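You operate a simulated robot arm through the tools that you are given. There is no shell and no other tool. Be economical: measure what you need, move in short steps, check, and stop when the job is done.

Carry out the task below with a simulated two-armed robot. There is one attempt and no reset: what you move stays moved.

TASK
One clear bottle is under its line: top it up at the lemon dispenser and cap it again.
Fine: cap on the table; pump till the level is at the black line; it goes back on the white tray; the other two stay shut where they are.

It is judged by the outcome, as a careful person would: the job done as asked, and still so three seconds after it is handed in. It fails if anything else is knocked over, pushed out of place, dropped, spilled or broken. A push-on lid holds only when it is set on centred and level and pressed home; a screw cap is set on level and turned clockwise until tight.

THE ROBOT
Two 7-joint arms with two-finger parallel grippers on one trunk, on a base that drives. Base frame: it is fixed to the floor where the robot stands at the start and does not move with it; the origin is under the middle of the robot, x ahead of it, y to its left, z up; the surface under the hand at the start is at about z = 860. Readings come in mm, degrees, newtons and seconds.
The left shoulder is at the start at [70, 133, 1251], the right one opposite. With the tool pointing down near the work surface each hand reaches from about 100 to 640 mm from the robot's upright axis, wherever it stands, measured 20 degrees to its own side. Places, roughly: inside of the white tray [500, 100, 900]; lemon dispenser pump [600, -100, 1100]; packing table [500, 800, 900]; white ring [500, -100, 900]. Payload 1.57 kg a hand.
The TCP of each hand is the grasp point between the finger pads, 30 mm short of the fingertips. In the tool frame z runs along the fingers and y along their closing line. Largest opening 80 mm; finger width 17, thickness 12; the body of the gripper, 40 by 82 mm, starts 80 mm behind the TCP.
Orientation is told as [roll, pitch, yaw] about the base's x, y, z axes, in that order, counted from this pose: with the fingers straight down and closing along the base's y, the tool's x points along the base's -x, its y along +y and its z along -z.

THE INTERFACE
- The arms move only by the tool step_arm. It takes "left_commands", "right_commands" or both (then of equal length, played together; a hand with none holds still); each is a list of rows, each an object of numbers (a shift or turn left out is 0, a gripper value left out holds the last): "dx", "dy", "dz": the shift along the tool's x, y, z in mm; "rx", "ry", "rz": the turn, a rotation vector about the tool's x, y, z in degrees; "jaw": the closure, from 0 (fully open) to 1 (shut). In form: [{"dx": .., "dy": .., "dz": .., "rx": .., "ry": .., "rz": .., "jaw": ..}, ...]. A call has 1 to 8 rows; each row shifts and turns the commanded pose from where the row before left it, along the tool's axes as they then stand. Rows are played at 5 a second. More than 50 mm and 8.6 degrees between two rows, or a gripper value outside its range, and nothing of the call is played. A pose out of reach is approached as far as the arm can. The call stops where the force on the tool passes 40 N (or 10 N more than at its start, if that is more) or the arm is blocked; 0.2 s more then pass. Each finger travels about 153 mm/s and halts on what it meets, pressing with about 26 N; the grip force reading is that of the motor and also rises with nothing between the fingers. The clock runs only during rows and for 0.2 s after the last one: add rows that do not move to give the fingers time. It gives the time, the measured TCP pose, the force on the tool (base axes), the opening and the grip force at its end, in the units of the frame above (readings bear some noise), with the torque about the TCP (base axes, N m) and any sound that the robot's microphone picked up, and new pictures: "show" is both (left out), scene, wrist or none (wrist: the cameras of the hands that moved).
- Cameras (640 x 400 px; columns grow to the right, rows downward): "scene" is now at [129.8, 26.2, 1469]; the picture's right is [0.29, -0.96, -0.00], its down [-0.64, -0.19, -0.74] and it looks along [0.71, 0.21, -0.67] (base axes); focal length 214 px, centre (320, 200). "left" rides on the left gripper at [72, 7, -122] in its tool frame; the picture's right is [-0.09, 1.00, 0.00], its down [-0.84, -0.08, -0.54] and it looks along [-0.54, -0.05, 0.84] (tool axes); focal length 238 px, centre (320, 200). "right" rides on the right gripper at [72, -7, -122] in its tool frame; the picture's right is [0.09, 1.00, 0.00], its down [-0.84, 0.08, -0.54] and it looks along [-0.54, 0.05, 0.84] (tool axes); focal length 238 px, centre (320, 200). There is no depth. A picture from a camera that has moved, and an enlarged one, comes with that camera's place and axes in the base frame and with its lens.
- raise_lower(by): slides the trunk up (or, below 0, down) by that many mm; the arms and the scene camera ride with it, the base frame stays. It gives what a move gives, with no picture.
- base_move(legs): drives the robot by 1 to 6 legs, each [ahead, left, turn to the left] in mm, mm and degrees, along the robot's own axes; the way and the turn of a leg run together, so that a leg with both is an arc; at most 1500 mm and 180 degrees a leg. The arms and the cameras ride along, it lands a little off, and it stops where it bumps. It gives what a move gives, and a new picture of the scene camera.
- head_to(pan, tilt): turns the head with the scene camera to pan (to the left, within 86 degrees either way) and tilt (down, from -29 to 69), counted from straight ahead of the robot. It gives what a move gives, and a new picture of the scene camera.
- inspect(camera, box): a new picture of the part [left, top, right, bottom] of that camera's present view, enlarged. No time passes.
- finish_job(): hands the job in; it is judged then, once.

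Work in short steps. Places have to be worked out from the pictures, the camera data and where the tool is seen: move nearer, look again, correct. Check each grasp and each placing, and mend what went wrong. You have 120 turns and 260 pictures in all, those below and enlarged ones among them. Open the grippers and draw the arms clear of the work before you hand the job in, unless the task says otherwise; then end with one line.

The tools are called as a command line: name --argument value ..., lists and objects as JSON in quotes. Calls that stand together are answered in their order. step_arm: Moves the arms, as the interface text tells. Its arguments: {"type":"object","properties":{"left_commands":{"type":"array"},"right_commands":{"type":"array"},"show":{"type":"string","enum":["both","scene","wrist","none"]}},"required":[]} The other tools are called the same way: raise_lower (by) slides the trunk up or down; base_move (legs) drives the base; head_to (pan, tilt) turns the head that bears the scene camera; inspect (camera, box) takes an enlarged picture of a part of a camera's view; finish_job () hands the job in.

At the start:

```text
time: 0.0
left_eef_pos: [395.5, 282.1, 1334.9]
left_orientation: [0.0, 0.0, 0.0]
left_ft_force: [-0.9, -0.7, -0.7]
left_moment: [0.04, 0.0, -0.03]
left_finger_gap: 80.2
left_finger_force: 0.0
right_eef_pos: [427.1, -104.3, 1262.4]
right_orientation: [0.1, 0.0, 0.0]
right_ft_force: [-0.3, 0.6, 0.8]
right_moment: [0.0, 0.01, 0.01]
right_finger_gap: 80.1
right_finger_force: 0.0
trunk travel left (down, up): [-825.0, 115.0]
robot x, y, heading: [-0.5, 2.8, 0.0]
head pan, tilt: [16.8, 42.2]
```

scene: 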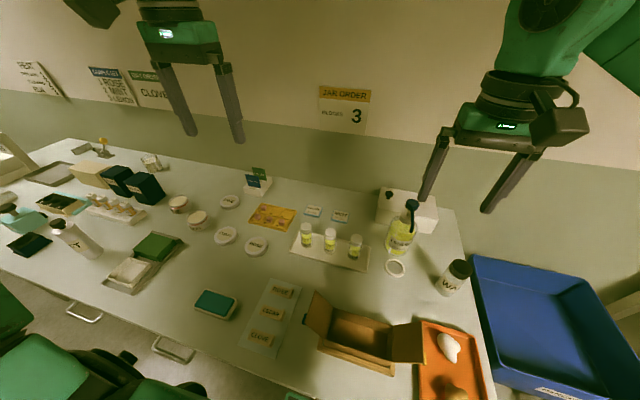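
right: 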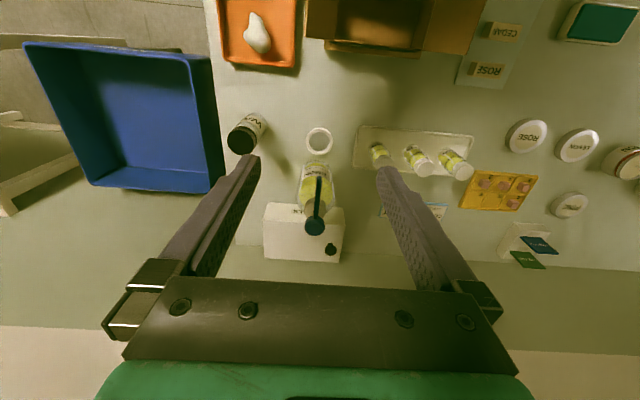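
left: 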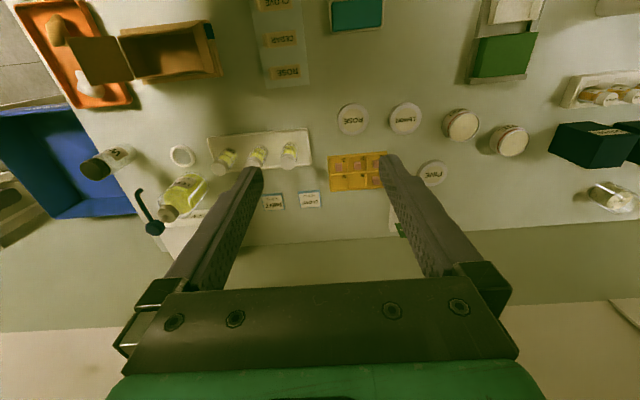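

I start by enlarging the tray, bottles and dispenser in the scene view to find the bottle under its line.

inspect --camera "scene" --box '[280, 180, 440, 280]'

inspect --camera "right" --box '[240, 110, 480, 260]'

```text
4.00 times, centred on (360, 230) of scene
camera zoom: at [129.8, 26.2, 1469.0], right [0.29, -0.96, 0.0], down [-0.64, -0.19, -0.74], along [0.71, 0.21, -0.67], focal length 858 px, centre (160, 80)
```

zoom: 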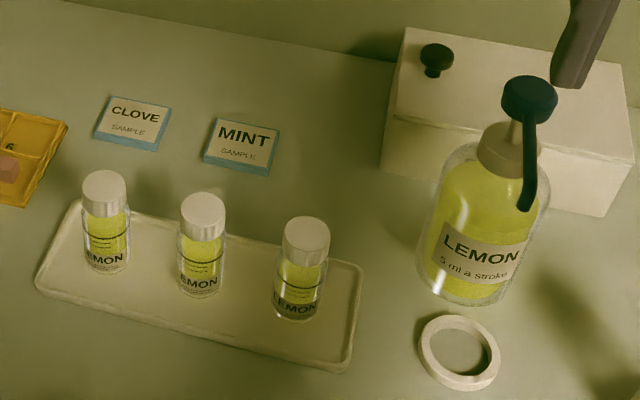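

```text
2.67 times, centred on (360, 185) of right
camera zoom: at [354.3, -111.7, 1384.3], right [-0.09, 1.0, 0.0], down [0.84, 0.08, 0.54], along [0.54, 0.05, -0.84], focal length 636 px, centre (213, 240)
```

zoom: 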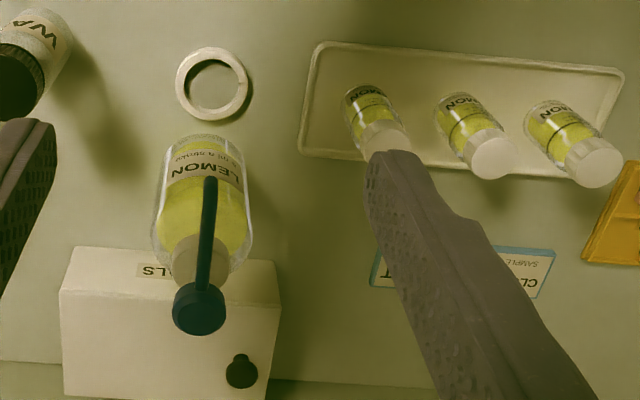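

Readings put the bottles near x 530 and y 29, 109 and 193, about 100 mm tall, with the ring near (535, -97). The rightmost looks lowest. I'll bring the left hand nearer, then tilt it for a level view.

step_arm --left_commands '[{"dx": 4, "dy": -29, "dz": 34}, {"dx": 4, "dy": -29, "dz": 34}, {"dx": 4, "dy": -29, "dz": 34}, {"dx": 4, "dy": -29, "dz": 34}, {"dx": 4, "dy": -29, "dz": 34}, {"dx": 4, "dy": -29, "dz": 34}, {"dx": 4, "dy": -29, "dz": 34}]' --show "none"

step_arm --left_commands '[{"ry": -8.5}, {"ry": -8.5}, {"ry": -8.5}, {"ry": -8.5}, {"ry": -8.5}, {"ry": -7.5}]'

```text
time: 1.6
left_eef_pos: [365.9, 77.6, 1095.8]
left_orientation: [-0.1, -0.1, 0.0]
left_ft_force: [0.4, 0.5, 0.0]
left_moment: [0.03, 0.05, 0.0]
left_finger_gap: 80.1
left_finger_force: 0.1
right_eef_pos: [429.2, -105.8, 1262.0]
right_orientation: [0.0, 0.1, 0.1]
right_ft_force: [0.1, -0.4, 0.2]
right_moment: [0.0, 0.02, 0.01]
right_finger_gap: 79.9
right_finger_force: 0.0
trunk travel left (down, up): [-825.0, 115.0]
robot x, y, heading: [1.6, -0.8, -0.0]
head pan, tilt: [16.8, 42.2]
```

```text
time: 3.0
left_eef_pos: [407.6, 74.5, 1159.3]
left_orientation: [-0.1, -31.1, 0.0]
left_ft_force: [-0.5, -0.7, -0.2]
left_moment: [0.0, -0.01, -0.03]
left_finger_gap: 80.1
left_finger_force: 0.0
left hand out of reach, approached as far as the arm can: row 2, 3, 4, 5, 6
right_eef_pos: [427.4, -103.9, 1262.4]
right_orientation: [0.0, 0.0, 0.0]
right_ft_force: [-0.7, 0.4, 0.1]
right_moment: [0.0, -0.01, 0.01]
right_finger_gap: 79.8
right_finger_force: 0.0
trunk travel left (down, up): [-825.0, 115.0]
robot x, y, heading: [1.6, 1.4, -0.0]
head pan, tilt: [16.8, 42.2]
camera scene: at [129.9, 26.8, 1469.0], right [0.29, -0.96, 0.0], down [-0.64, -0.19, -0.74], along [0.71, 0.21, -0.67], focal length 214 px, centre (320, 200)
camera left: at [282.1, 81.2, 1224.1], right [0.08, 1.0, 0.05], down [0.43, -0.08, 0.9], along [0.9, -0.05, -0.44], focal length 238 px, centre (320, 200)
```

scene: 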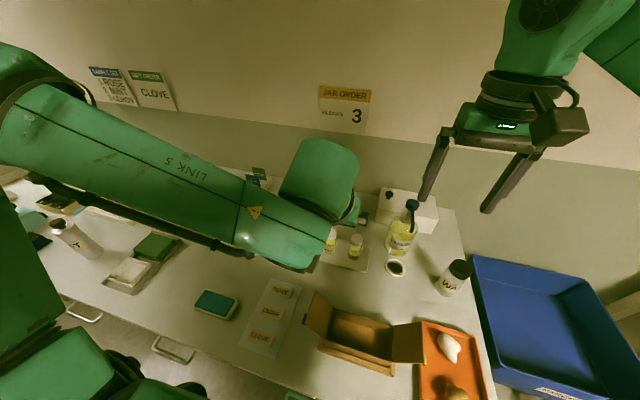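
left: 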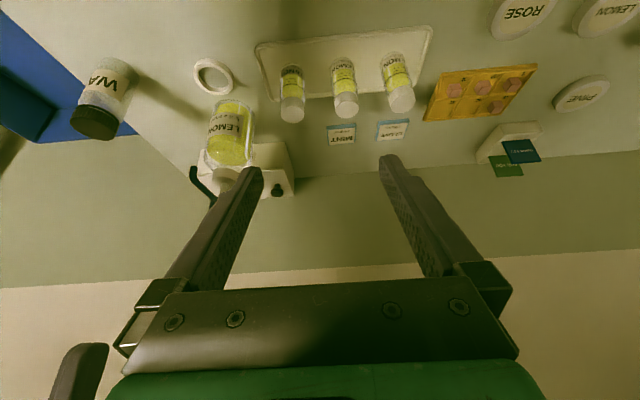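

The left arm is folded too tightly to tilt further here. I'll back the base 150 mm to give it room.

base_move --legs '[[-150, 0, 0]]'

step_arm --left_commands '[{}, {}, {}]' --show "wrist"

```text
time: 4.4
left_eef_pos: [262.1, 72.5, 1157.6]
left_orientation: [-0.1, -31.1, -0.2]
left_ft_force: [0.0, 0.3, -0.4]
left_moment: [-0.03, 0.01, 0.0]
left_finger_gap: 80.0
left_finger_force: 0.1
right_eef_pos: [281.1, -106.5, 1261.3]
right_orientation: [-0.1, 0.2, -0.2]
right_ft_force: [0.4, -1.2, 0.1]
right_moment: [0.01, 0.02, 0.01]
right_finger_gap: 80.1
right_finger_force: 0.1
trunk travel left (down, up): [-825.0, 115.0]
robot x, y, heading: [-149.2, 0.1, -0.5]
head pan, tilt: [16.8, 42.2]
camera scene: at [-15.0, 26.3, 1468.6], right [0.29, -0.96, 0.0], down [-0.65, -0.19, -0.74], along [0.71, 0.21, -0.67], focal length 214 px, centre (320, 200)
```

scene: 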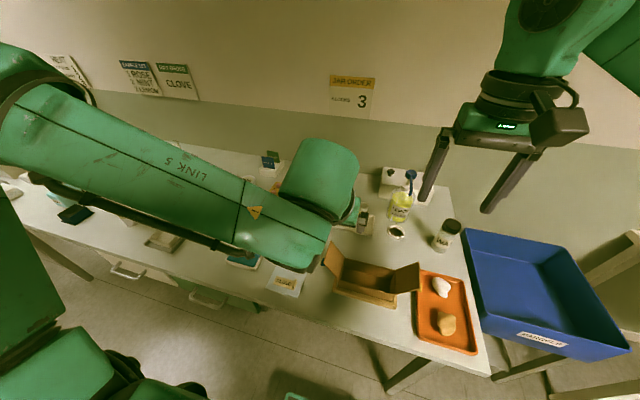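

```text
time: 5.2
left_eef_pos: [259.2, 74.0, 1157.2]
left_orientation: [0.0, -31.2, -0.2]
left_ft_force: [-0.3, -0.6, 0.0]
left_moment: [-0.01, -0.01, -0.03]
left_finger_gap: 80.2
left_finger_force: 0.0
right_eef_pos: [276.7, -106.3, 1262.0]
right_orientation: [0.0, 0.0, -0.2]
right_ft_force: [-1.4, 0.3, -0.1]
right_moment: [0.03, 0.0, 0.03]
right_finger_gap: 79.8
right_finger_force: 0.0
trunk travel left (down, up): [-825.0, 115.0]
robot x, y, heading: [-146.9, -1.3, -0.3]
head pan, tilt: [16.8, 42.2]
camera left: at [133.1, 80.3, 1224.4], right [0.08, 1.0, 0.05], down [0.43, -0.08, 0.9], along [0.9, -0.05, -0.44], focal length 238 px, centre (320, 200)
```

left: 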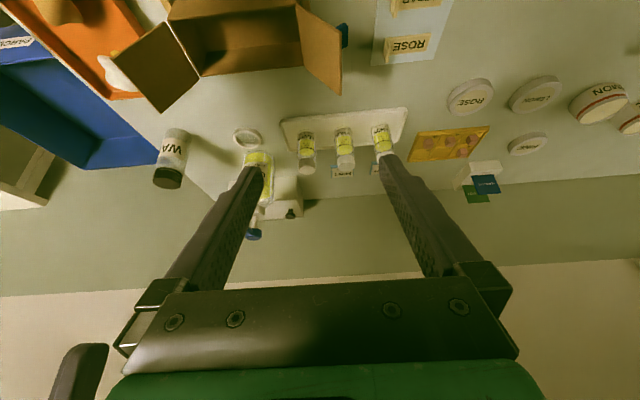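

Now moving the left hand forward to see whether reach recovers.

step_arm --left_commands '[{"dx": -34, "dz": 21}, {"dx": -34, "dz": 21}, {"dx": -34, "dz": 21}, {"dx": -34, "dz": 21}]' --show "none"

```text
time: 6.2
left_eef_pos: [420.5, 74.0, 1154.4]
left_orientation: [-0.2, -31.2, -0.1]
left_ft_force: [0.6, 0.2, -1.0]
left_moment: [0.0, -0.02, 0.0]
left_finger_gap: 79.8
left_finger_force: 0.0
right_eef_pos: [281.0, -106.2, 1260.4]
right_orientation: [0.0, 0.2, -0.2]
right_ft_force: [0.6, -0.7, -0.1]
right_moment: [0.01, 0.01, -0.05]
right_finger_gap: 79.8
right_finger_force: 0.0
trunk travel left (down, up): [-825.0, 115.0]
robot x, y, heading: [-146.8, 2.8, -0.2]
head pan, tilt: [16.8, 42.2]
```

Commands follow the reached pose. Tilting to about -55° while lowering toward the bottle row.

step_arm --left_commands '[{"ry": -8}, {"ry": -8}, {"ry": -8}, {"dx": 20, "dy": -10, "dz": 14}, {"dx": 20, "dy": -10, "dz": 14}, {"dx": 20, "dy": -10, "dz": 14}, {"dx": 20, "dy": -10, "dz": 14}]'

```text
time: 7.8
left_eef_pos: [403.8, 69.9, 1076.1]
left_orientation: [-0.2, -55.2, -0.2]
left_ft_force: [0.9, 0.1, 0.2]
left_moment: [0.02, 0.01, 0.02]
left_finger_gap: 79.9
left_finger_force: 0.0
left hand out of reach, approached as far as the arm can: row 5, 6, 7
right_eef_pos: [277.3, -107.5, 1261.8]
right_orientation: [0.0, -0.1, -0.3]
right_ft_force: [-1.1, 0.4, -0.2]
right_moment: [-0.01, 0.0, 0.0]
right_finger_gap: 79.9
right_finger_force: 0.0
trunk travel left (down, up): [-825.0, 115.0]
robot x, y, heading: [-146.3, 1.2, -0.1]
head pan, tilt: [16.8, 42.2]
camera scene: at [-18.7, 26.2, 1469.0], right [0.29, -0.96, 0.0], down [-0.64, -0.19, -0.74], along [0.71, 0.21, -0.67], focal length 214 px, centre (320, 200)
camera left: at [261.4, 77.0, 1085.6], right [0.06, 1.0, 0.07], down [0.03, -0.08, 1.0], along [1.0, -0.06, -0.04], focal length 238 px, centre (320, 200)
```

scene: 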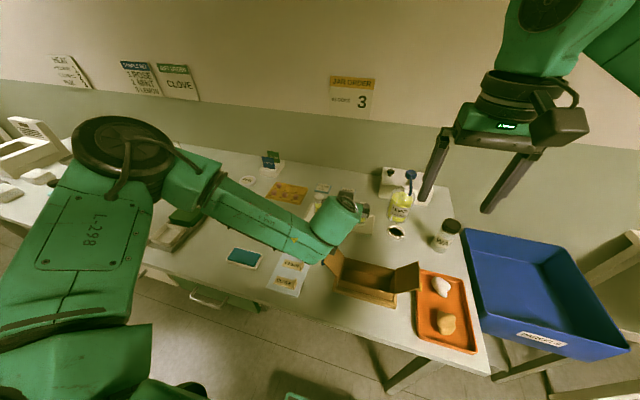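
left: 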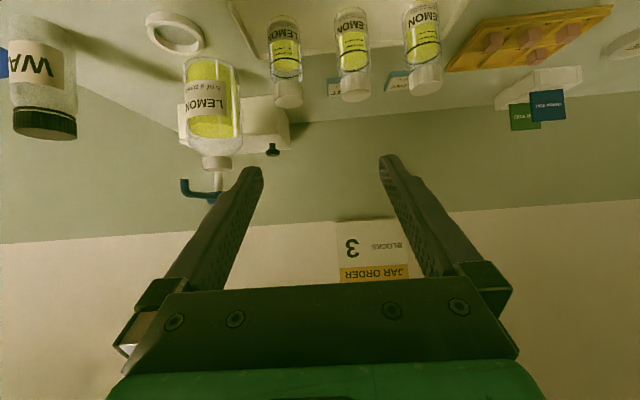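

Enlarging the bottles to compare levels and lines.

inspect --camera "left" --box '[250, 0, 450, 125]'

raise_lower --by -120

```text
3.20 times, centred on (350, 62) of left
camera zoom: at [261.4, 77.0, 1085.6], right [0.06, 1.0, 0.07], down [0.03, -0.08, 1.0], along [1.0, -0.06, -0.04], focal length 763 px, centre (224, 640)
```

zoom: 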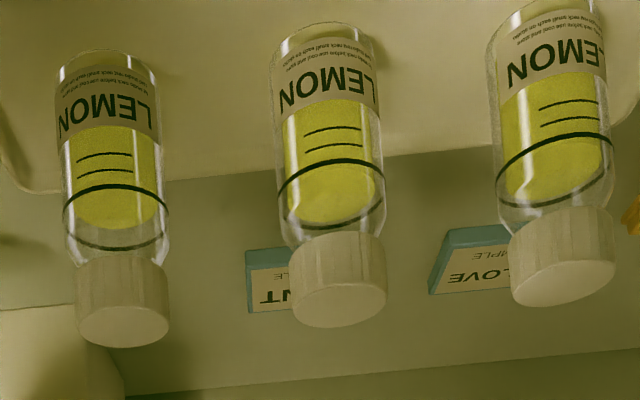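

```text
time: 9.3
left_eef_pos: [403.3, 69.6, 955.7]
left_orientation: [-0.1, -55.3, -0.1]
left_ft_force: [-0.4, 0.4, 0.5]
left_moment: [-0.01, -0.01, 0.0]
left_finger_gap: 79.8
left_finger_force: 0.1
right_eef_pos: [277.6, -106.6, 1142.5]
right_orientation: [0.1, 0.0, -0.2]
right_ft_force: [0.5, -0.1, 0.1]
right_moment: [0.03, 0.02, 0.03]
right_finger_gap: 79.8
right_finger_force: 0.1
trunk travel left (down, up): [-705.0, 235.0]
robot x, y, heading: [-143.9, -1.5, -0.1]
head pan, tilt: [16.8, 42.2]
```

Now the camera is nearly level with the bottles: look through it.

step_arm --left_commands '[{}]' --show "both"

inspect --camera "left" --box '[220, 80, 460, 230]'

```text
time: 9.7
left_eef_pos: [403.4, 70.4, 955.4]
left_orientation: [-0.1, -55.2, -0.2]
left_ft_force: [0.4, -0.8, -0.5]
left_moment: [0.03, -0.04, -0.03]
left_finger_gap: 80.1
left_finger_force: 0.1
right_eef_pos: [279.0, -106.3, 1142.3]
right_orientation: [-0.1, 0.2, -0.1]
right_ft_force: [-0.1, 0.3, 0.7]
right_moment: [0.01, -0.03, 0.02]
right_finger_gap: 80.0
right_finger_force: 0.0
trunk travel left (down, up): [-705.0, 235.0]
robot x, y, heading: [-148.4, 0.2, -0.3]
head pan, tilt: [16.8, 42.2]
camera scene: at [-18.4, 26.2, 1349.0], right [0.29, -0.96, 0.0], down [-0.64, -0.19, -0.74], along [0.71, 0.21, -0.67], focal length 214 px, centre (320, 200)
camera left: at [261.6, 77.1, 965.7], right [0.06, 1.0, 0.07], down [0.03, -0.08, 1.0], along [1.0, -0.05, -0.04], focal length 238 px, centre (320, 200)
```

scene: 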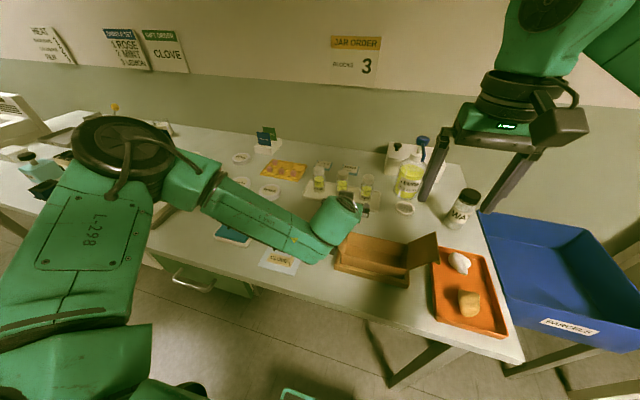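
left: 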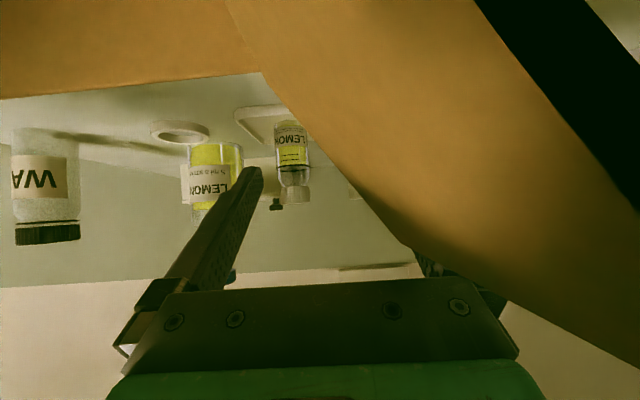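

```text
2.67 times, centred on (340, 155) of left
camera zoom: at [261.6, 77.1, 965.7], right [0.06, 1.0, 0.07], down [0.03, -0.08, 1.0], along [1.0, -0.05, -0.04], focal length 636 px, centre (267, 320)
```

zoom: 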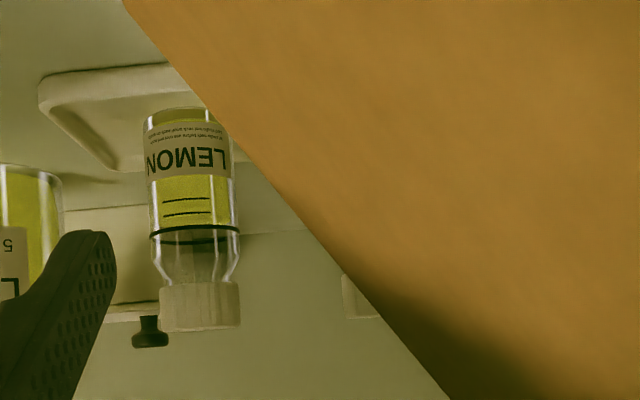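

The carton flap is close to the hand; I raise the trunk 70 mm before going any further.

raise_lower --by 70

step_arm --left_commands '[{"dx": -24, "dz": 33}, {"dx": -24, "dz": 33}, {"dx": 0, "dy": 20}]' --show "wrist"

inspect --camera "left" --box '[200, 0, 440, 150]'

```text
time: 10.8
left_eef_pos: [404.0, 70.2, 1026.3]
left_orientation: [-0.1, -55.2, -0.3]
left_ft_force: [-0.9, -1.1, -0.3]
left_moment: [-0.04, -0.01, -0.04]
left_finger_gap: 79.9
left_finger_force: 0.0
right_eef_pos: [278.3, -105.6, 1210.8]
right_orientation: [0.1, 0.1, -0.2]
right_ft_force: [-0.3, 0.0, -0.9]
right_moment: [-0.01, 0.01, 0.0]
right_finger_gap: 80.0
right_finger_force: 0.0
trunk travel left (down, up): [-775.0, 165.0]
robot x, y, heading: [-150.8, -1.2, -0.3]
head pan, tilt: [16.8, 42.2]
```

```text
time: 11.6
left_eef_pos: [467.8, 116.9, 1044.3]
left_orientation: [-0.2, -55.2, -0.1]
left_ft_force: [0.0, -0.1, 0.6]
left_moment: [-0.04, 0.01, 0.0]
left_finger_gap: 80.0
left_finger_force: 0.0
left hand out of reach, approached as far as the arm can: row 1, 2
right_eef_pos: [277.4, -104.3, 1212.5]
right_orientation: [0.0, 0.0, -0.2]
right_ft_force: [0.2, -0.5, -0.3]
right_moment: [0.0, 0.0, 0.02]
right_finger_gap: 79.9
right_finger_force: 0.0
trunk travel left (down, up): [-775.0, 165.0]
robot x, y, heading: [-149.0, 0.3, -0.3]
head pan, tilt: [16.8, 42.2]
camera left: at [325.1, 124.7, 1052.8], right [0.06, 1.0, 0.07], down [0.03, -0.08, 1.0], along [1.0, -0.06, -0.04], focal length 238 px, centre (320, 200)
```

left: 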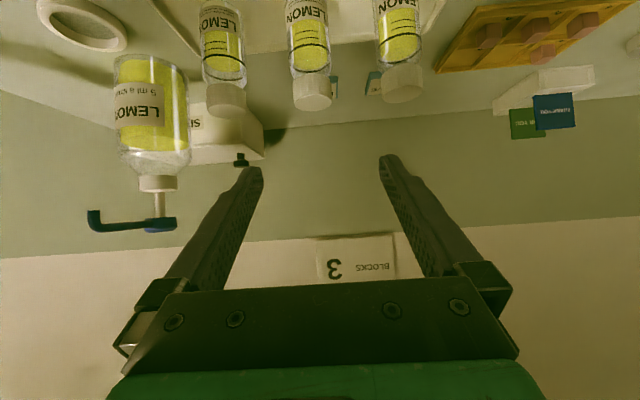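

```text
2.67 times, centred on (320, 75) of left
camera zoom: at [325.1, 124.7, 1052.8], right [0.06, 1.0, 0.07], down [0.03, -0.08, 1.0], along [1.0, -0.06, -0.04], focal length 636 px, centre (320, 533)
```

zoom: 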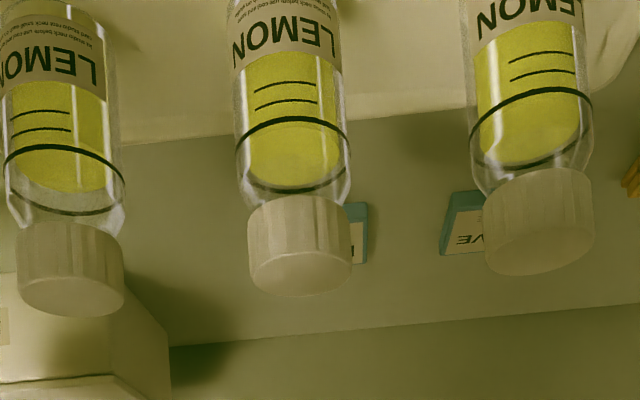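

The y≈29 bottle is clearly the low one; its liquid stops short of the ring while the others fill it. It has a ribbed screw cap. I'll yaw the left hand by -30° (coming in from front-left) and shift toward that bottle, staying above cap height.

step_arm --left_commands '[{"rx": 6.15, "rz": 4.3}, {"rx": 6.15, "rz": 4.3}, {"rx": 6.15, "rz": 4.3}, {"rx": 6.15, "rz": 4.3}, {"dy": -20}, {"dy": -20}]' --show "none"

raise_lower --by -60

head_to --pan 5 --tilt 40

```text
time: 12.9
left_eef_pos: [447.8, 81.2, 1043.2]
left_orientation: [0.1, -55.1, -30.3]
left_ft_force: [0.3, 0.7, -0.9]
left_moment: [-0.04, -0.01, 0.01]
left_finger_gap: 79.9
left_finger_force: 0.1
right_eef_pos: [278.8, -107.0, 1211.1]
right_orientation: [0.1, 0.0, -0.2]
right_ft_force: [-0.4, 0.1, -0.5]
right_moment: [0.0, -0.01, -0.04]
right_finger_gap: 80.1
right_finger_force: 0.0
trunk travel left (down, up): [-775.0, 165.0]
robot x, y, heading: [-150.0, 2.1, -0.1]
head pan, tilt: [16.8, 42.2]
```

```text
time: 13.9
left_eef_pos: [446.7, 81.0, 982.8]
left_orientation: [0.0, -55.3, -30.3]
left_ft_force: [0.2, -0.3, 0.3]
left_moment: [-0.02, 0.02, -0.01]
left_finger_gap: 80.1
left_finger_force: 0.0
right_eef_pos: [278.2, -106.1, 1151.7]
right_orientation: [0.1, 0.0, -0.3]
right_ft_force: [0.2, 0.4, -1.0]
right_moment: [0.02, 0.01, 0.0]
right_finger_gap: 80.0
right_finger_force: 0.0
trunk travel left (down, up): [-715.0, 225.0]
robot x, y, heading: [-147.9, 2.7, -0.1]
head pan, tilt: [16.8, 42.2]
```

```text
time: 14.7
left_eef_pos: [448.3, 81.1, 982.5]
left_orientation: [0.0, -55.1, -30.3]
left_ft_force: [-0.3, 0.9, 0.0]
left_moment: [0.0, -0.01, 0.0]
left_finger_gap: 80.3
left_finger_force: 0.0
right_eef_pos: [277.8, -107.2, 1151.8]
right_orientation: [0.0, 0.0, -0.2]
right_ft_force: [-0.7, 0.5, 0.7]
right_moment: [0.01, 0.0, -0.01]
right_finger_gap: 80.1
right_finger_force: 0.0
trunk travel left (down, up): [-715.0, 225.0]
robot x, y, heading: [-145.7, 0.1, -0.1]
head pan, tilt: [5.0, 40.0]
camera scene: at [-13.9, 9.6, 1362.2], right [0.08, -1.0, 0.0], down [-0.64, -0.05, -0.77], along [0.76, 0.06, -0.64], focal length 214 px, centre (320, 200)
```

scene: 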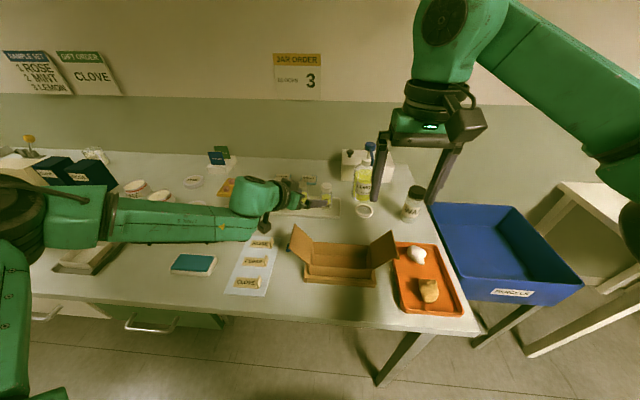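

Left forearm comes in clear from the left. Now a wrist view to locate the bottle.

step_arm --left_commands '[{"jaw": 0.25}, {}]' --show "wrist"

inspect --camera "scene" --box '[240, 130, 440, 255]'

```text
time: 15.3
left_eef_pos: [446.6, 81.2, 982.4]
left_orientation: [0.0, -55.2, -30.3]
left_ft_force: [0.4, -0.4, -0.2]
left_moment: [-0.02, 0.01, 0.01]
left_finger_gap: 59.9
left_finger_force: 0.0
right_eef_pos: [278.1, -106.9, 1152.3]
right_orientation: [0.0, 0.0, -0.2]
right_ft_force: [0.0, 0.1, 0.1]
right_moment: [-0.03, 0.02, -0.01]
right_finger_gap: 80.2
right_finger_force: 0.1
trunk travel left (down, up): [-715.0, 225.0]
robot x, y, heading: [-148.1, -1.1, -0.1]
head pan, tilt: [5.0, 40.0]
camera left: at [328.0, 158.4, 992.0], right [0.55, 0.83, 0.08], down [-0.01, -0.08, 1.0], along [0.84, -0.55, -0.04], focal length 238 px, centre (320, 200)
```

left: 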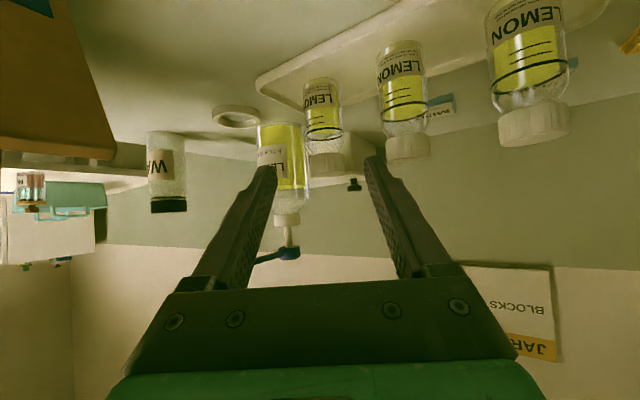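

```text
3.20 times, centred on (340, 192) of scene
camera zoom: at [-13.9, 9.6, 1362.2], right [0.08, -1.0, 0.0], down [-0.64, -0.05, -0.77], along [0.76, 0.06, -0.64], focal length 686 px, centre (256, 224)
```

zoom: 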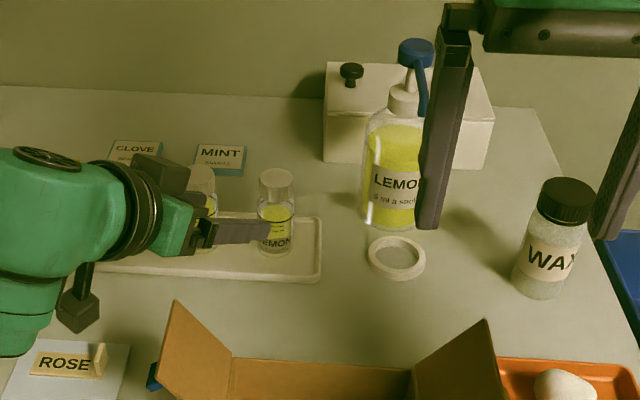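

Triangulating from both cameras: bottle axis at about (531, 30), top z≈965, and the hand is lined up laterally. I go up 30 mm, then forward 98 mm over it.

step_arm --left_commands '[{"dx": -24.6, "dz": -17}, {"dx": -18.6, "dz": 26.7}, {"dx": -18.6, "dz": 26.7}, {"dx": -18.6, "dz": 26.7}]' --show "both"

inspect --camera "scene" --box '[240, 130, 440, 255]'

```text
time: 16.3
left_eef_pos: [505.4, 52.5, 1020.8]
left_orientation: [0.0, -55.4, -30.3]
left_ft_force: [0.3, -0.4, 0.1]
left_moment: [0.0, 0.01, 0.0]
left_finger_gap: 59.9
left_finger_force: 0.2
left hand out of reach, approached as far as the arm can: row 3, 4
right_eef_pos: [276.7, -105.1, 1152.1]
right_orientation: [-0.1, 0.0, -0.3]
right_ft_force: [-0.2, -0.4, 1.1]
right_moment: [-0.01, -0.04, -0.02]
right_finger_gap: 80.0
right_finger_force: 0.0
trunk travel left (down, up): [-715.0, 225.0]
robot x, y, heading: [-150.9, -1.9, -0.2]
head pan, tilt: [5.0, 40.0]
camera scene: at [-15.3, 10.3, 1362.4], right [0.08, -1.0, 0.0], down [-0.64, -0.05, -0.77], along [0.76, 0.06, -0.64], focal length 214 px, centre (320, 200)
camera left: at [386.0, 129.3, 1030.0], right [0.55, 0.83, 0.08], down [-0.01, -0.08, 1.0], along [0.84, -0.55, -0.03], focal length 238 px, centre (320, 200)
```

scene: 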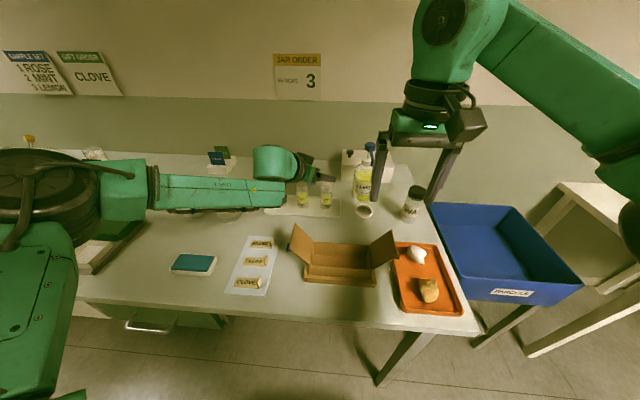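
left: 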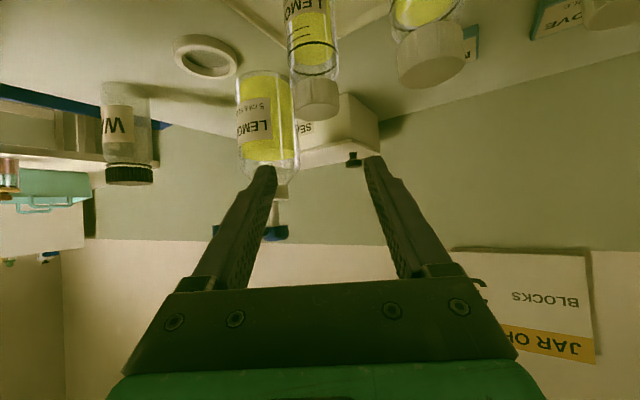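

```text
3.20 times, centred on (340, 192) of scene
camera zoom: at [-15.3, 10.3, 1362.4], right [0.08, -1.0, 0.0], down [-0.64, -0.05, -0.77], along [0.76, 0.06, -0.64], focal length 686 px, centre (256, 224)
```

zoom: 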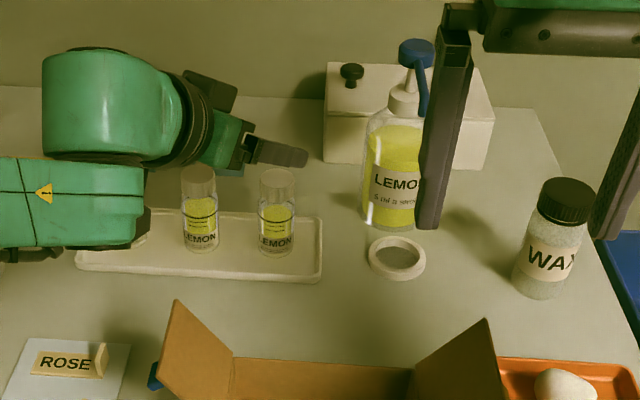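

The forearm runs low at this steep tilt. I reduce the tilt to about -34° so the arm sits higher, and look again.

step_arm --left_commands '[{"ry": 7}, {"ry": 7}, {"ry": 7}]' --show "both"

```text
time: 17.1
left_eef_pos: [470.6, 77.4, 1024.7]
left_orientation: [-0.2, -34.2, -30.4]
left_ft_force: [-0.4, 0.0, 0.5]
left_moment: [-0.01, -0.02, -0.01]
left_finger_gap: 59.8
left_finger_force: 0.0
left hand out of reach, approached as far as the arm can: row 1, 2, 3
right_eef_pos: [279.0, -106.0, 1152.0]
right_orientation: [0.1, -0.1, -0.2]
right_ft_force: [0.0, -0.4, 0.0]
right_moment: [-0.03, 0.02, 0.0]
right_finger_gap: 80.0
right_finger_force: 0.1
trunk travel left (down, up): [-715.0, 225.0]
robot x, y, heading: [-149.4, 3.6, -0.3]
head pan, tilt: [5.0, 40.0]
camera scene: at [-13.8, 9.5, 1362.2], right [0.08, -1.0, 0.0], down [-0.64, -0.05, -0.77], along [0.76, 0.06, -0.64], focal length 214 px, centre (320, 200)
camera left: at [363.4, 147.0, 1083.7], right [0.57, 0.82, 0.05], down [0.3, -0.26, 0.92], along [0.77, -0.51, -0.39], focal length 238 px, centre (320, 200)
```

scene: 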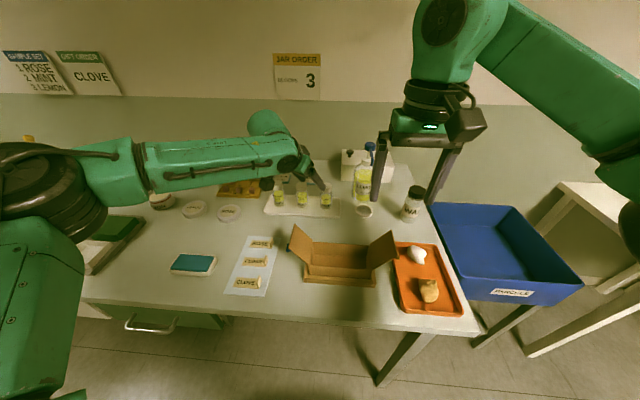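
left: 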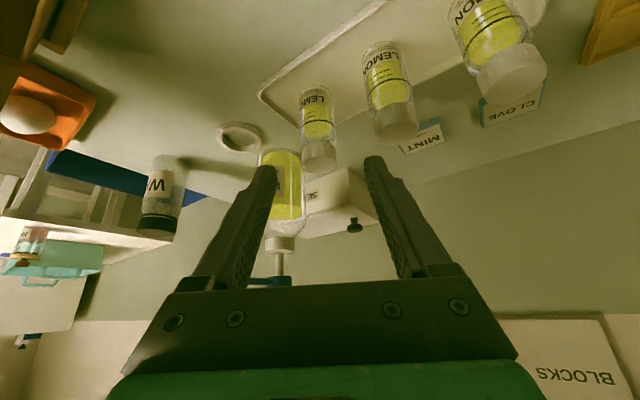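

The limit appears to be in the arm's posture, not the distance. I'll bring the base 80 mm closer after drawing the hand back, then test again.

step_arm --left_commands '[{"dx": 15, "dz": -35}, {"dx": 10, "dz": -25}]' --show "none"

base_move --legs '[[80, 0, 0]]'

step_arm --left_commands '[{"dx": 20}, {"dx": 20}, {"dx": 20}]' --show "both"

```text
time: 17.7
left_eef_pos: [422.3, 105.0, 1061.8]
left_orientation: [0.1, -34.3, -30.4]
left_ft_force: [-0.4, 0.3, 0.0]
left_moment: [0.03, -0.01, 0.02]
left_finger_gap: 59.8
left_finger_force: 0.0
right_eef_pos: [277.5, -106.4, 1153.7]
right_orientation: [0.0, 0.0, -0.2]
right_ft_force: [-1.1, 0.2, 0.5]
right_moment: [-0.02, 0.01, -0.01]
right_finger_gap: 80.0
right_finger_force: 0.1
trunk travel left (down, up): [-715.0, 225.0]
robot x, y, heading: [-148.6, 1.4, -0.1]
head pan, tilt: [5.0, 40.0]
```

```text
time: 18.8
left_eef_pos: [500.5, 103.8, 1062.9]
left_orientation: [0.1, -34.4, -30.3]
left_ft_force: [-0.3, -0.1, -0.3]
left_moment: [0.01, -0.03, 0.03]
left_finger_gap: 60.0
left_finger_force: 0.1
right_eef_pos: [356.4, -106.8, 1153.5]
right_orientation: [0.0, -0.1, -0.3]
right_ft_force: [-0.6, 0.8, -0.2]
right_moment: [-0.01, 0.0, -0.02]
right_finger_gap: 79.9
right_finger_force: 0.1
trunk travel left (down, up): [-715.0, 225.0]
robot x, y, heading: [-66.9, -1.4, -0.5]
head pan, tilt: [5.0, 40.0]
camera scene: at [63.0, 9.3, 1362.6], right [0.08, -1.0, 0.0], down [-0.64, -0.05, -0.77], along [0.76, 0.06, -0.64], focal length 214 px, centre (320, 200)
```

scene: 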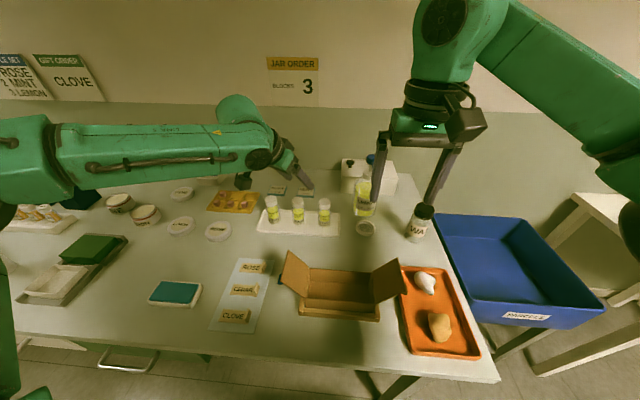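

```text
time: 19.6
left_eef_pos: [461.3, 127.1, 1026.5]
left_orientation: [0.0, -34.2, -30.4]
left_ft_force: [0.2, -0.2, 0.8]
left_moment: [0.03, -0.02, 0.03]
left_finger_gap: 59.9
left_finger_force: 0.1
right_eef_pos: [358.9, -106.5, 1151.8]
right_orientation: [0.0, 0.1, -0.2]
right_ft_force: [0.2, 0.3, -0.1]
right_moment: [0.01, 0.01, 0.03]
right_finger_gap: 80.0
right_finger_force: 0.1
trunk travel left (down, up): [-715.0, 225.0]
robot x, y, heading: [-67.0, -1.7, -0.1]
head pan, tilt: [5.0, 40.0]
camera scene: at [66.8, 9.7, 1362.1], right [0.08, -1.0, 0.0], down [-0.64, -0.05, -0.77], along [0.76, 0.06, -0.64], focal length 214 px, centre (320, 200)
camera left: at [353.2, 198.8, 1085.9], right [0.57, 0.82, 0.05], down [0.3, -0.26, 0.92], along [0.77, -0.51, -0.39], focal length 238 px, centre (320, 200)
```

scene: 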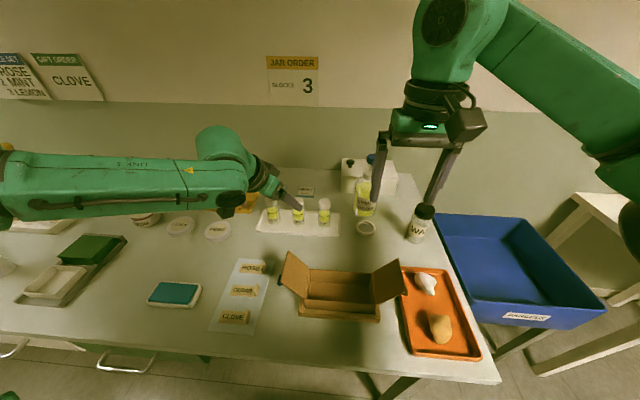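
left: 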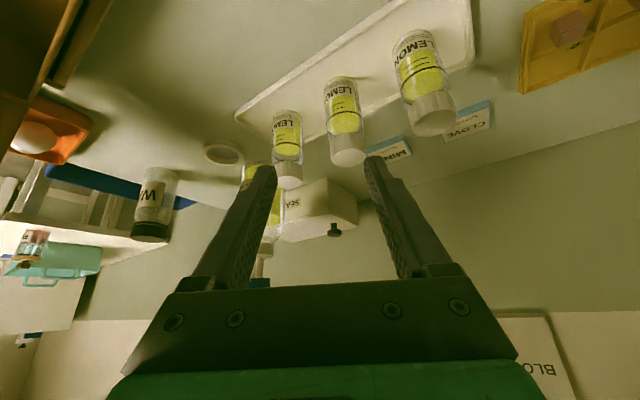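

The arm obeys again here. Moving over the bottle: 109 mm along heading, 48 mm sideways, at the same height.

step_arm --left_commands '[{"dx": -30, "dy": -16, "dz": 20}, {"dx": -30, "dy": -16, "dz": 20}, {"dx": -30, "dy": -16, "dz": 20}]' --show "both"

inspect --camera "scene" --box '[220, 130, 420, 255]'

```text
time: 20.4
left_eef_pos: [524.0, 43.0, 1028.7]
left_orientation: [-0.1, -34.2, -30.3]
left_ft_force: [-0.7, 0.1, 0.1]
left_moment: [-0.02, 0.0, -0.06]
left_finger_gap: 60.1
left_finger_force: 0.1
left hand out of reach, approached as far as the arm can: row 3
right_eef_pos: [358.5, -105.3, 1151.8]
right_orientation: [-0.1, 0.2, -0.2]
right_ft_force: [0.0, 0.2, 0.0]
right_moment: [-0.06, 0.01, -0.03]
right_finger_gap: 79.8
right_finger_force: 0.0
trunk travel left (down, up): [-715.0, 225.0]
robot x, y, heading: [-68.4, 0.2, -0.0]
head pan, tilt: [5.0, 40.0]
camera scene: at [67.4, 10.2, 1362.1], right [0.08, -1.0, 0.0], down [-0.64, -0.05, -0.77], along [0.76, 0.06, -0.64], focal length 214 px, centre (320, 200)
camera left: at [416.0, 113.6, 1089.1], right [0.57, 0.82, 0.05], down [0.3, -0.26, 0.92], along [0.77, -0.51, -0.39], focal length 238 px, centre (320, 200)
```

scene: 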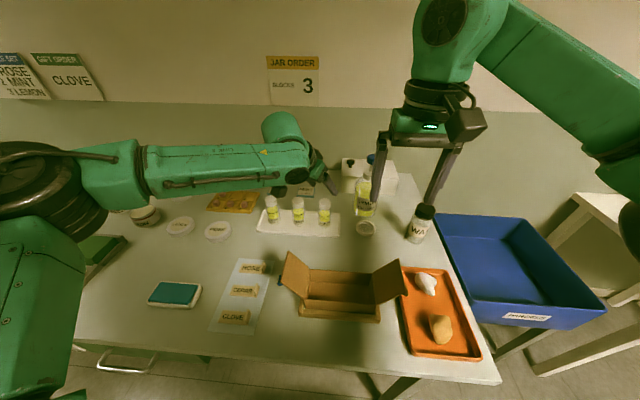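
left: 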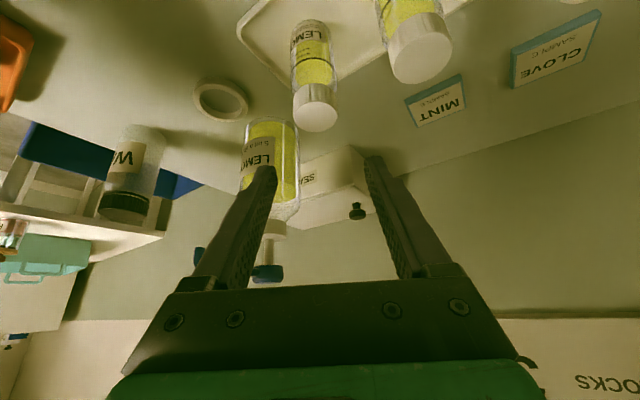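

```text
3.20 times, centred on (320, 192) of scene
camera zoom: at [67.4, 10.2, 1362.1], right [0.08, -1.0, 0.0], down [-0.64, -0.05, -0.77], along [0.76, 0.06, -0.64], focal length 686 px, centre (320, 224)
```

zoom: 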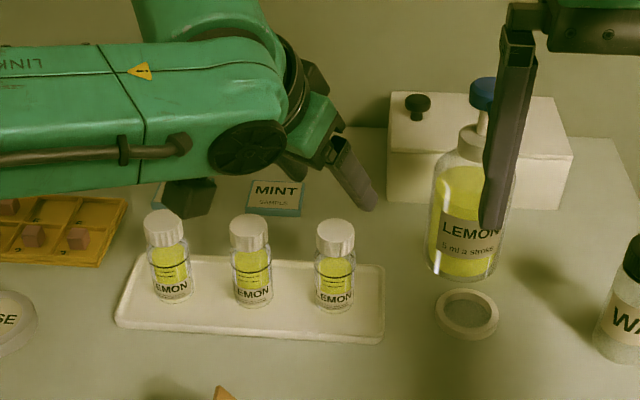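

The pose is at the arm's inner limit. I'll retract the hand left and shift the base 90 mm to the right so the bottle lies more on the left arm's own side.

step_arm --left_commands '[{"dx": 10, "dy": 40, "dz": -25}, {"dx": 10, "dy": 40, "dz": -25}]' --show "none"

base_move --legs '[[0, -90, 0]]'

```text
time: 20.9
left_eef_pos: [522.9, 137.0, 1060.0]
left_orientation: [-0.1, -34.3, -30.3]
left_ft_force: [-0.3, -0.9, -0.9]
left_moment: [0.0, 0.0, -0.02]
left_finger_gap: 60.1
left_finger_force: 0.1
right_eef_pos: [357.2, -104.6, 1153.2]
right_orientation: [-0.1, 0.0, -0.1]
right_ft_force: [-0.3, 0.5, 0.0]
right_moment: [-0.02, 0.02, 0.0]
right_finger_gap: 80.0
right_finger_force: 0.0
trunk travel left (down, up): [-715.0, 225.0]
robot x, y, heading: [-69.1, -1.2, 0.0]
head pan, tilt: [5.0, 40.0]
```

```text
time: 22.1
left_eef_pos: [522.4, 47.0, 1060.4]
left_orientation: [-0.1, -34.4, -30.0]
left_ft_force: [0.1, -0.3, -0.4]
left_moment: [-0.01, 0.0, -0.04]
left_finger_gap: 60.4
left_finger_force: 0.1
right_eef_pos: [356.9, -196.3, 1153.0]
right_orientation: [-0.2, 0.0, -0.1]
right_ft_force: [0.5, 0.2, 0.2]
right_moment: [-0.01, 0.01, -0.02]
right_finger_gap: 80.1
right_finger_force: 0.1
trunk travel left (down, up): [-715.0, 225.0]
robot x, y, heading: [-67.2, -89.1, -0.5]
head pan, tilt: [5.0, 40.0]
camera scene: at [65.7, -79.6, 1362.2], right [0.09, -1.0, 0.0], down [-0.64, -0.06, -0.77], along [0.76, 0.06, -0.64], focal length 214 px, centre (320, 200)
```

scene: 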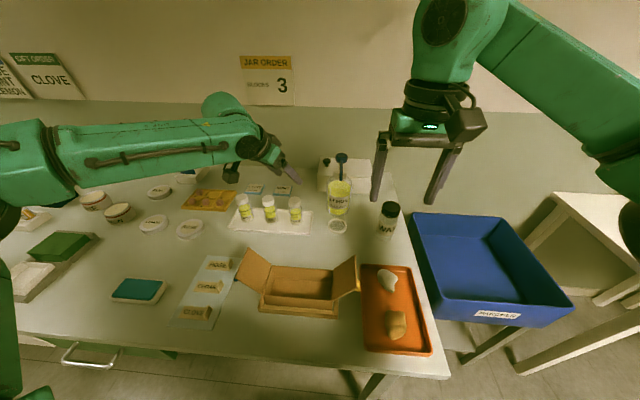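

Now lowering onto the line above the bottle: target TCP (531, 30, 1020).

step_arm --left_commands '[{"dx": -13.6, "dy": -10, "dz": 9.2}, {"dx": 22.4, "dz": 33.2}, {}]' --show "both"

inspect --camera "scene" --box '[200, 130, 400, 255]'

```text
time: 22.9
left_eef_pos: [531.6, 28.8, 1019.5]
left_orientation: [0.2, -34.2, -30.2]
left_ft_force: [0.9, 0.4, -0.2]
left_moment: [0.03, 0.03, -0.01]
left_finger_gap: 60.0
left_finger_force: 0.1
right_eef_pos: [358.0, -196.5, 1151.8]
right_orientation: [0.0, 0.0, 0.0]
right_ft_force: [-0.5, -0.5, -0.2]
right_moment: [0.02, 0.0, -0.02]
right_finger_gap: 80.1
right_finger_force: 0.1
trunk travel left (down, up): [-715.0, 225.0]
robot x, y, heading: [-66.4, -88.9, -0.1]
head pan, tilt: [5.0, 40.0]
camera scene: at [65.3, -82.4, 1362.3], right [0.09, -1.0, 0.0], down [-0.64, -0.05, -0.77], along [0.76, 0.07, -0.64], focal length 214 px, centre (320, 200)
camera left: at [423.2, 99.0, 1080.1], right [0.57, 0.82, 0.05], down [0.3, -0.26, 0.92], along [0.77, -0.5, -0.39], focal length 238 px, centre (320, 200)
```

scene: 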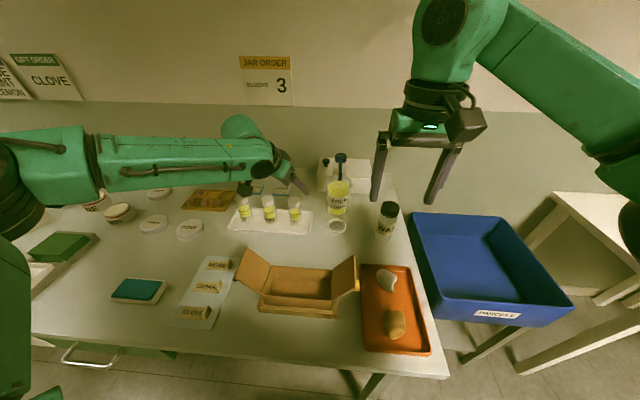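
left: 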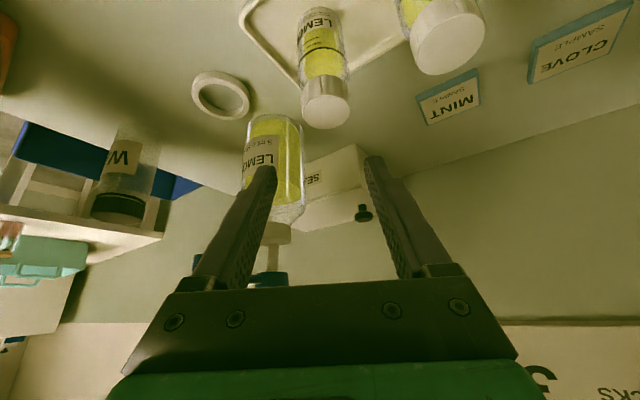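

```text
3.20 times, centred on (300, 192) of scene
camera zoom: at [65.3, -82.4, 1362.3], right [0.09, -1.0, 0.0], down [-0.64, -0.05, -0.77], along [0.76, 0.07, -0.64], focal length 686 px, centre (384, 224)
```

zoom: 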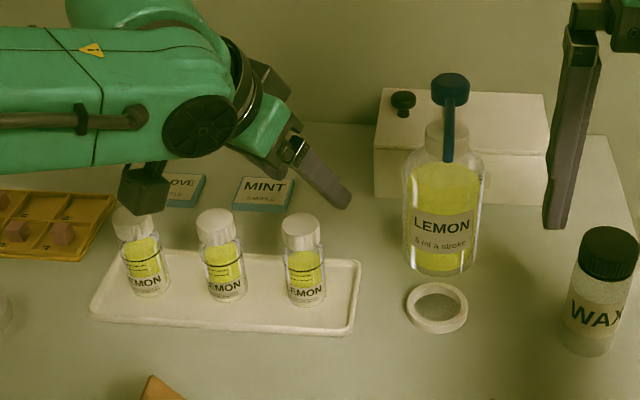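

Refined: the bottle is about 5 mm to the +y_tool side of my line. I steepen the tilt to -45° for clearance with the capping hand, correct 5 mm sideways and look.

step_arm --left_commands '[{"ry": -5.5, "dy": 5}, {"ry": -5.5}, {}]' --show "wrist"

```text
time: 23.7
left_eef_pos: [534.9, 32.9, 1020.0]
left_orientation: [-0.1, -45.2, -30.2]
left_ft_force: [0.2, -0.4, -0.6]
left_moment: [-0.01, 0.03, 0.02]
left_finger_gap: 59.8
left_finger_force: 0.1
right_eef_pos: [358.2, -197.3, 1151.6]
right_orientation: [0.0, 0.0, -0.1]
right_ft_force: [0.8, 0.1, -0.3]
right_moment: [-0.01, 0.01, 0.03]
right_finger_gap: 80.0
right_finger_force: 0.1
trunk travel left (down, up): [-715.0, 225.0]
robot x, y, heading: [-71.9, -94.8, -0.2]
head pan, tilt: [5.0, 40.0]
camera left: at [418.3, 107.6, 1054.4], right [0.56, 0.83, 0.07], down [0.14, -0.17, 0.98], along [0.82, -0.53, -0.21], focal length 238 px, centre (320, 200)
```

left: 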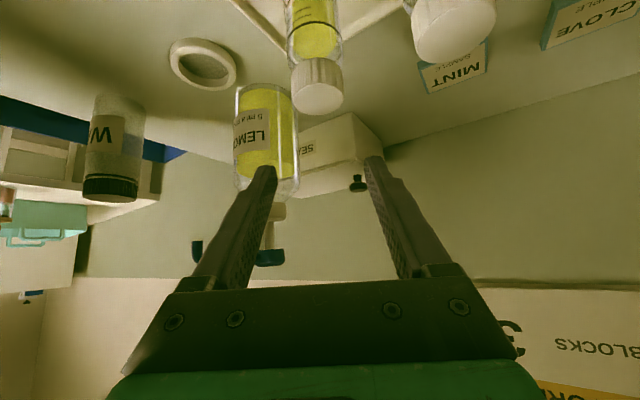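

Aligned with the bottle. I narrow the fingers to ~50 mm and descend halfway, then check clearances.

step_arm --left_commands '[{"dx": 2.8, "dz": -2.8, "jaw": 0.37}, {"dx": 19, "dz": 19}, {"dx": 19, "dz": 19}]' --show "both"

inspect --camera "scene" --box '[220, 150, 348, 230]'

```text
time: 24.5
left_eef_pos: [531.2, 35.2, 965.0]
left_orientation: [0.0, -45.2, -30.2]
left_ft_force: [-1.3, 0.5, 0.7]
left_moment: [0.03, 0.01, 0.0]
left_finger_gap: 50.4
left_finger_force: 0.0
right_eef_pos: [357.7, -196.2, 1152.3]
right_orientation: [0.1, 0.1, -0.2]
right_ft_force: [0.0, -0.1, 0.2]
right_moment: [-0.01, 0.03, 0.0]
right_finger_gap: 80.3
right_finger_force: 0.1
trunk travel left (down, up): [-715.0, 225.0]
robot x, y, heading: [-68.8, -91.4, 0.2]
head pan, tilt: [5.0, 40.0]
camera scene: at [66.7, -81.3, 1362.1], right [0.09, -1.0, 0.0], down [-0.64, -0.06, -0.77], along [0.76, 0.07, -0.64], focal length 214 px, centre (320, 200)
camera left: at [415.6, 109.0, 1000.1], right [0.56, 0.83, 0.07], down [0.14, -0.17, 0.98], along [0.82, -0.53, -0.21], focal length 238 px, centre (320, 200)
```

scene: 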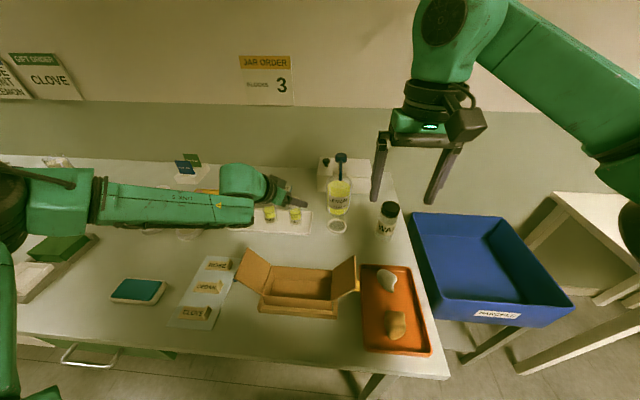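
left: 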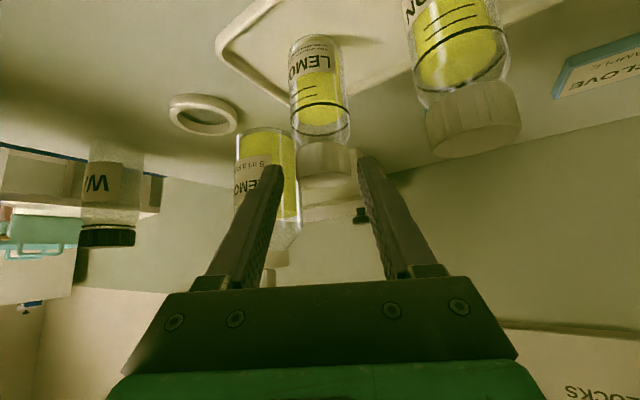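

```text
5.00 times, centred on (284, 190) of scene
camera zoom: at [66.7, -81.3, 1362.1], right [0.09, -1.0, 0.0], down [-0.64, -0.06, -0.77], along [0.76, 0.07, -0.64], focal length 1072 px, centre (500, 250)
```

zoom: 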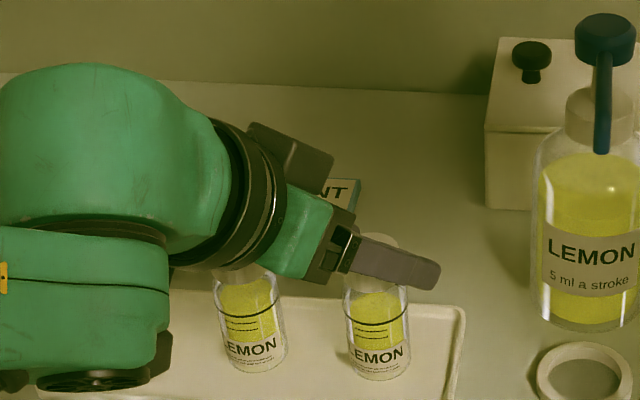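

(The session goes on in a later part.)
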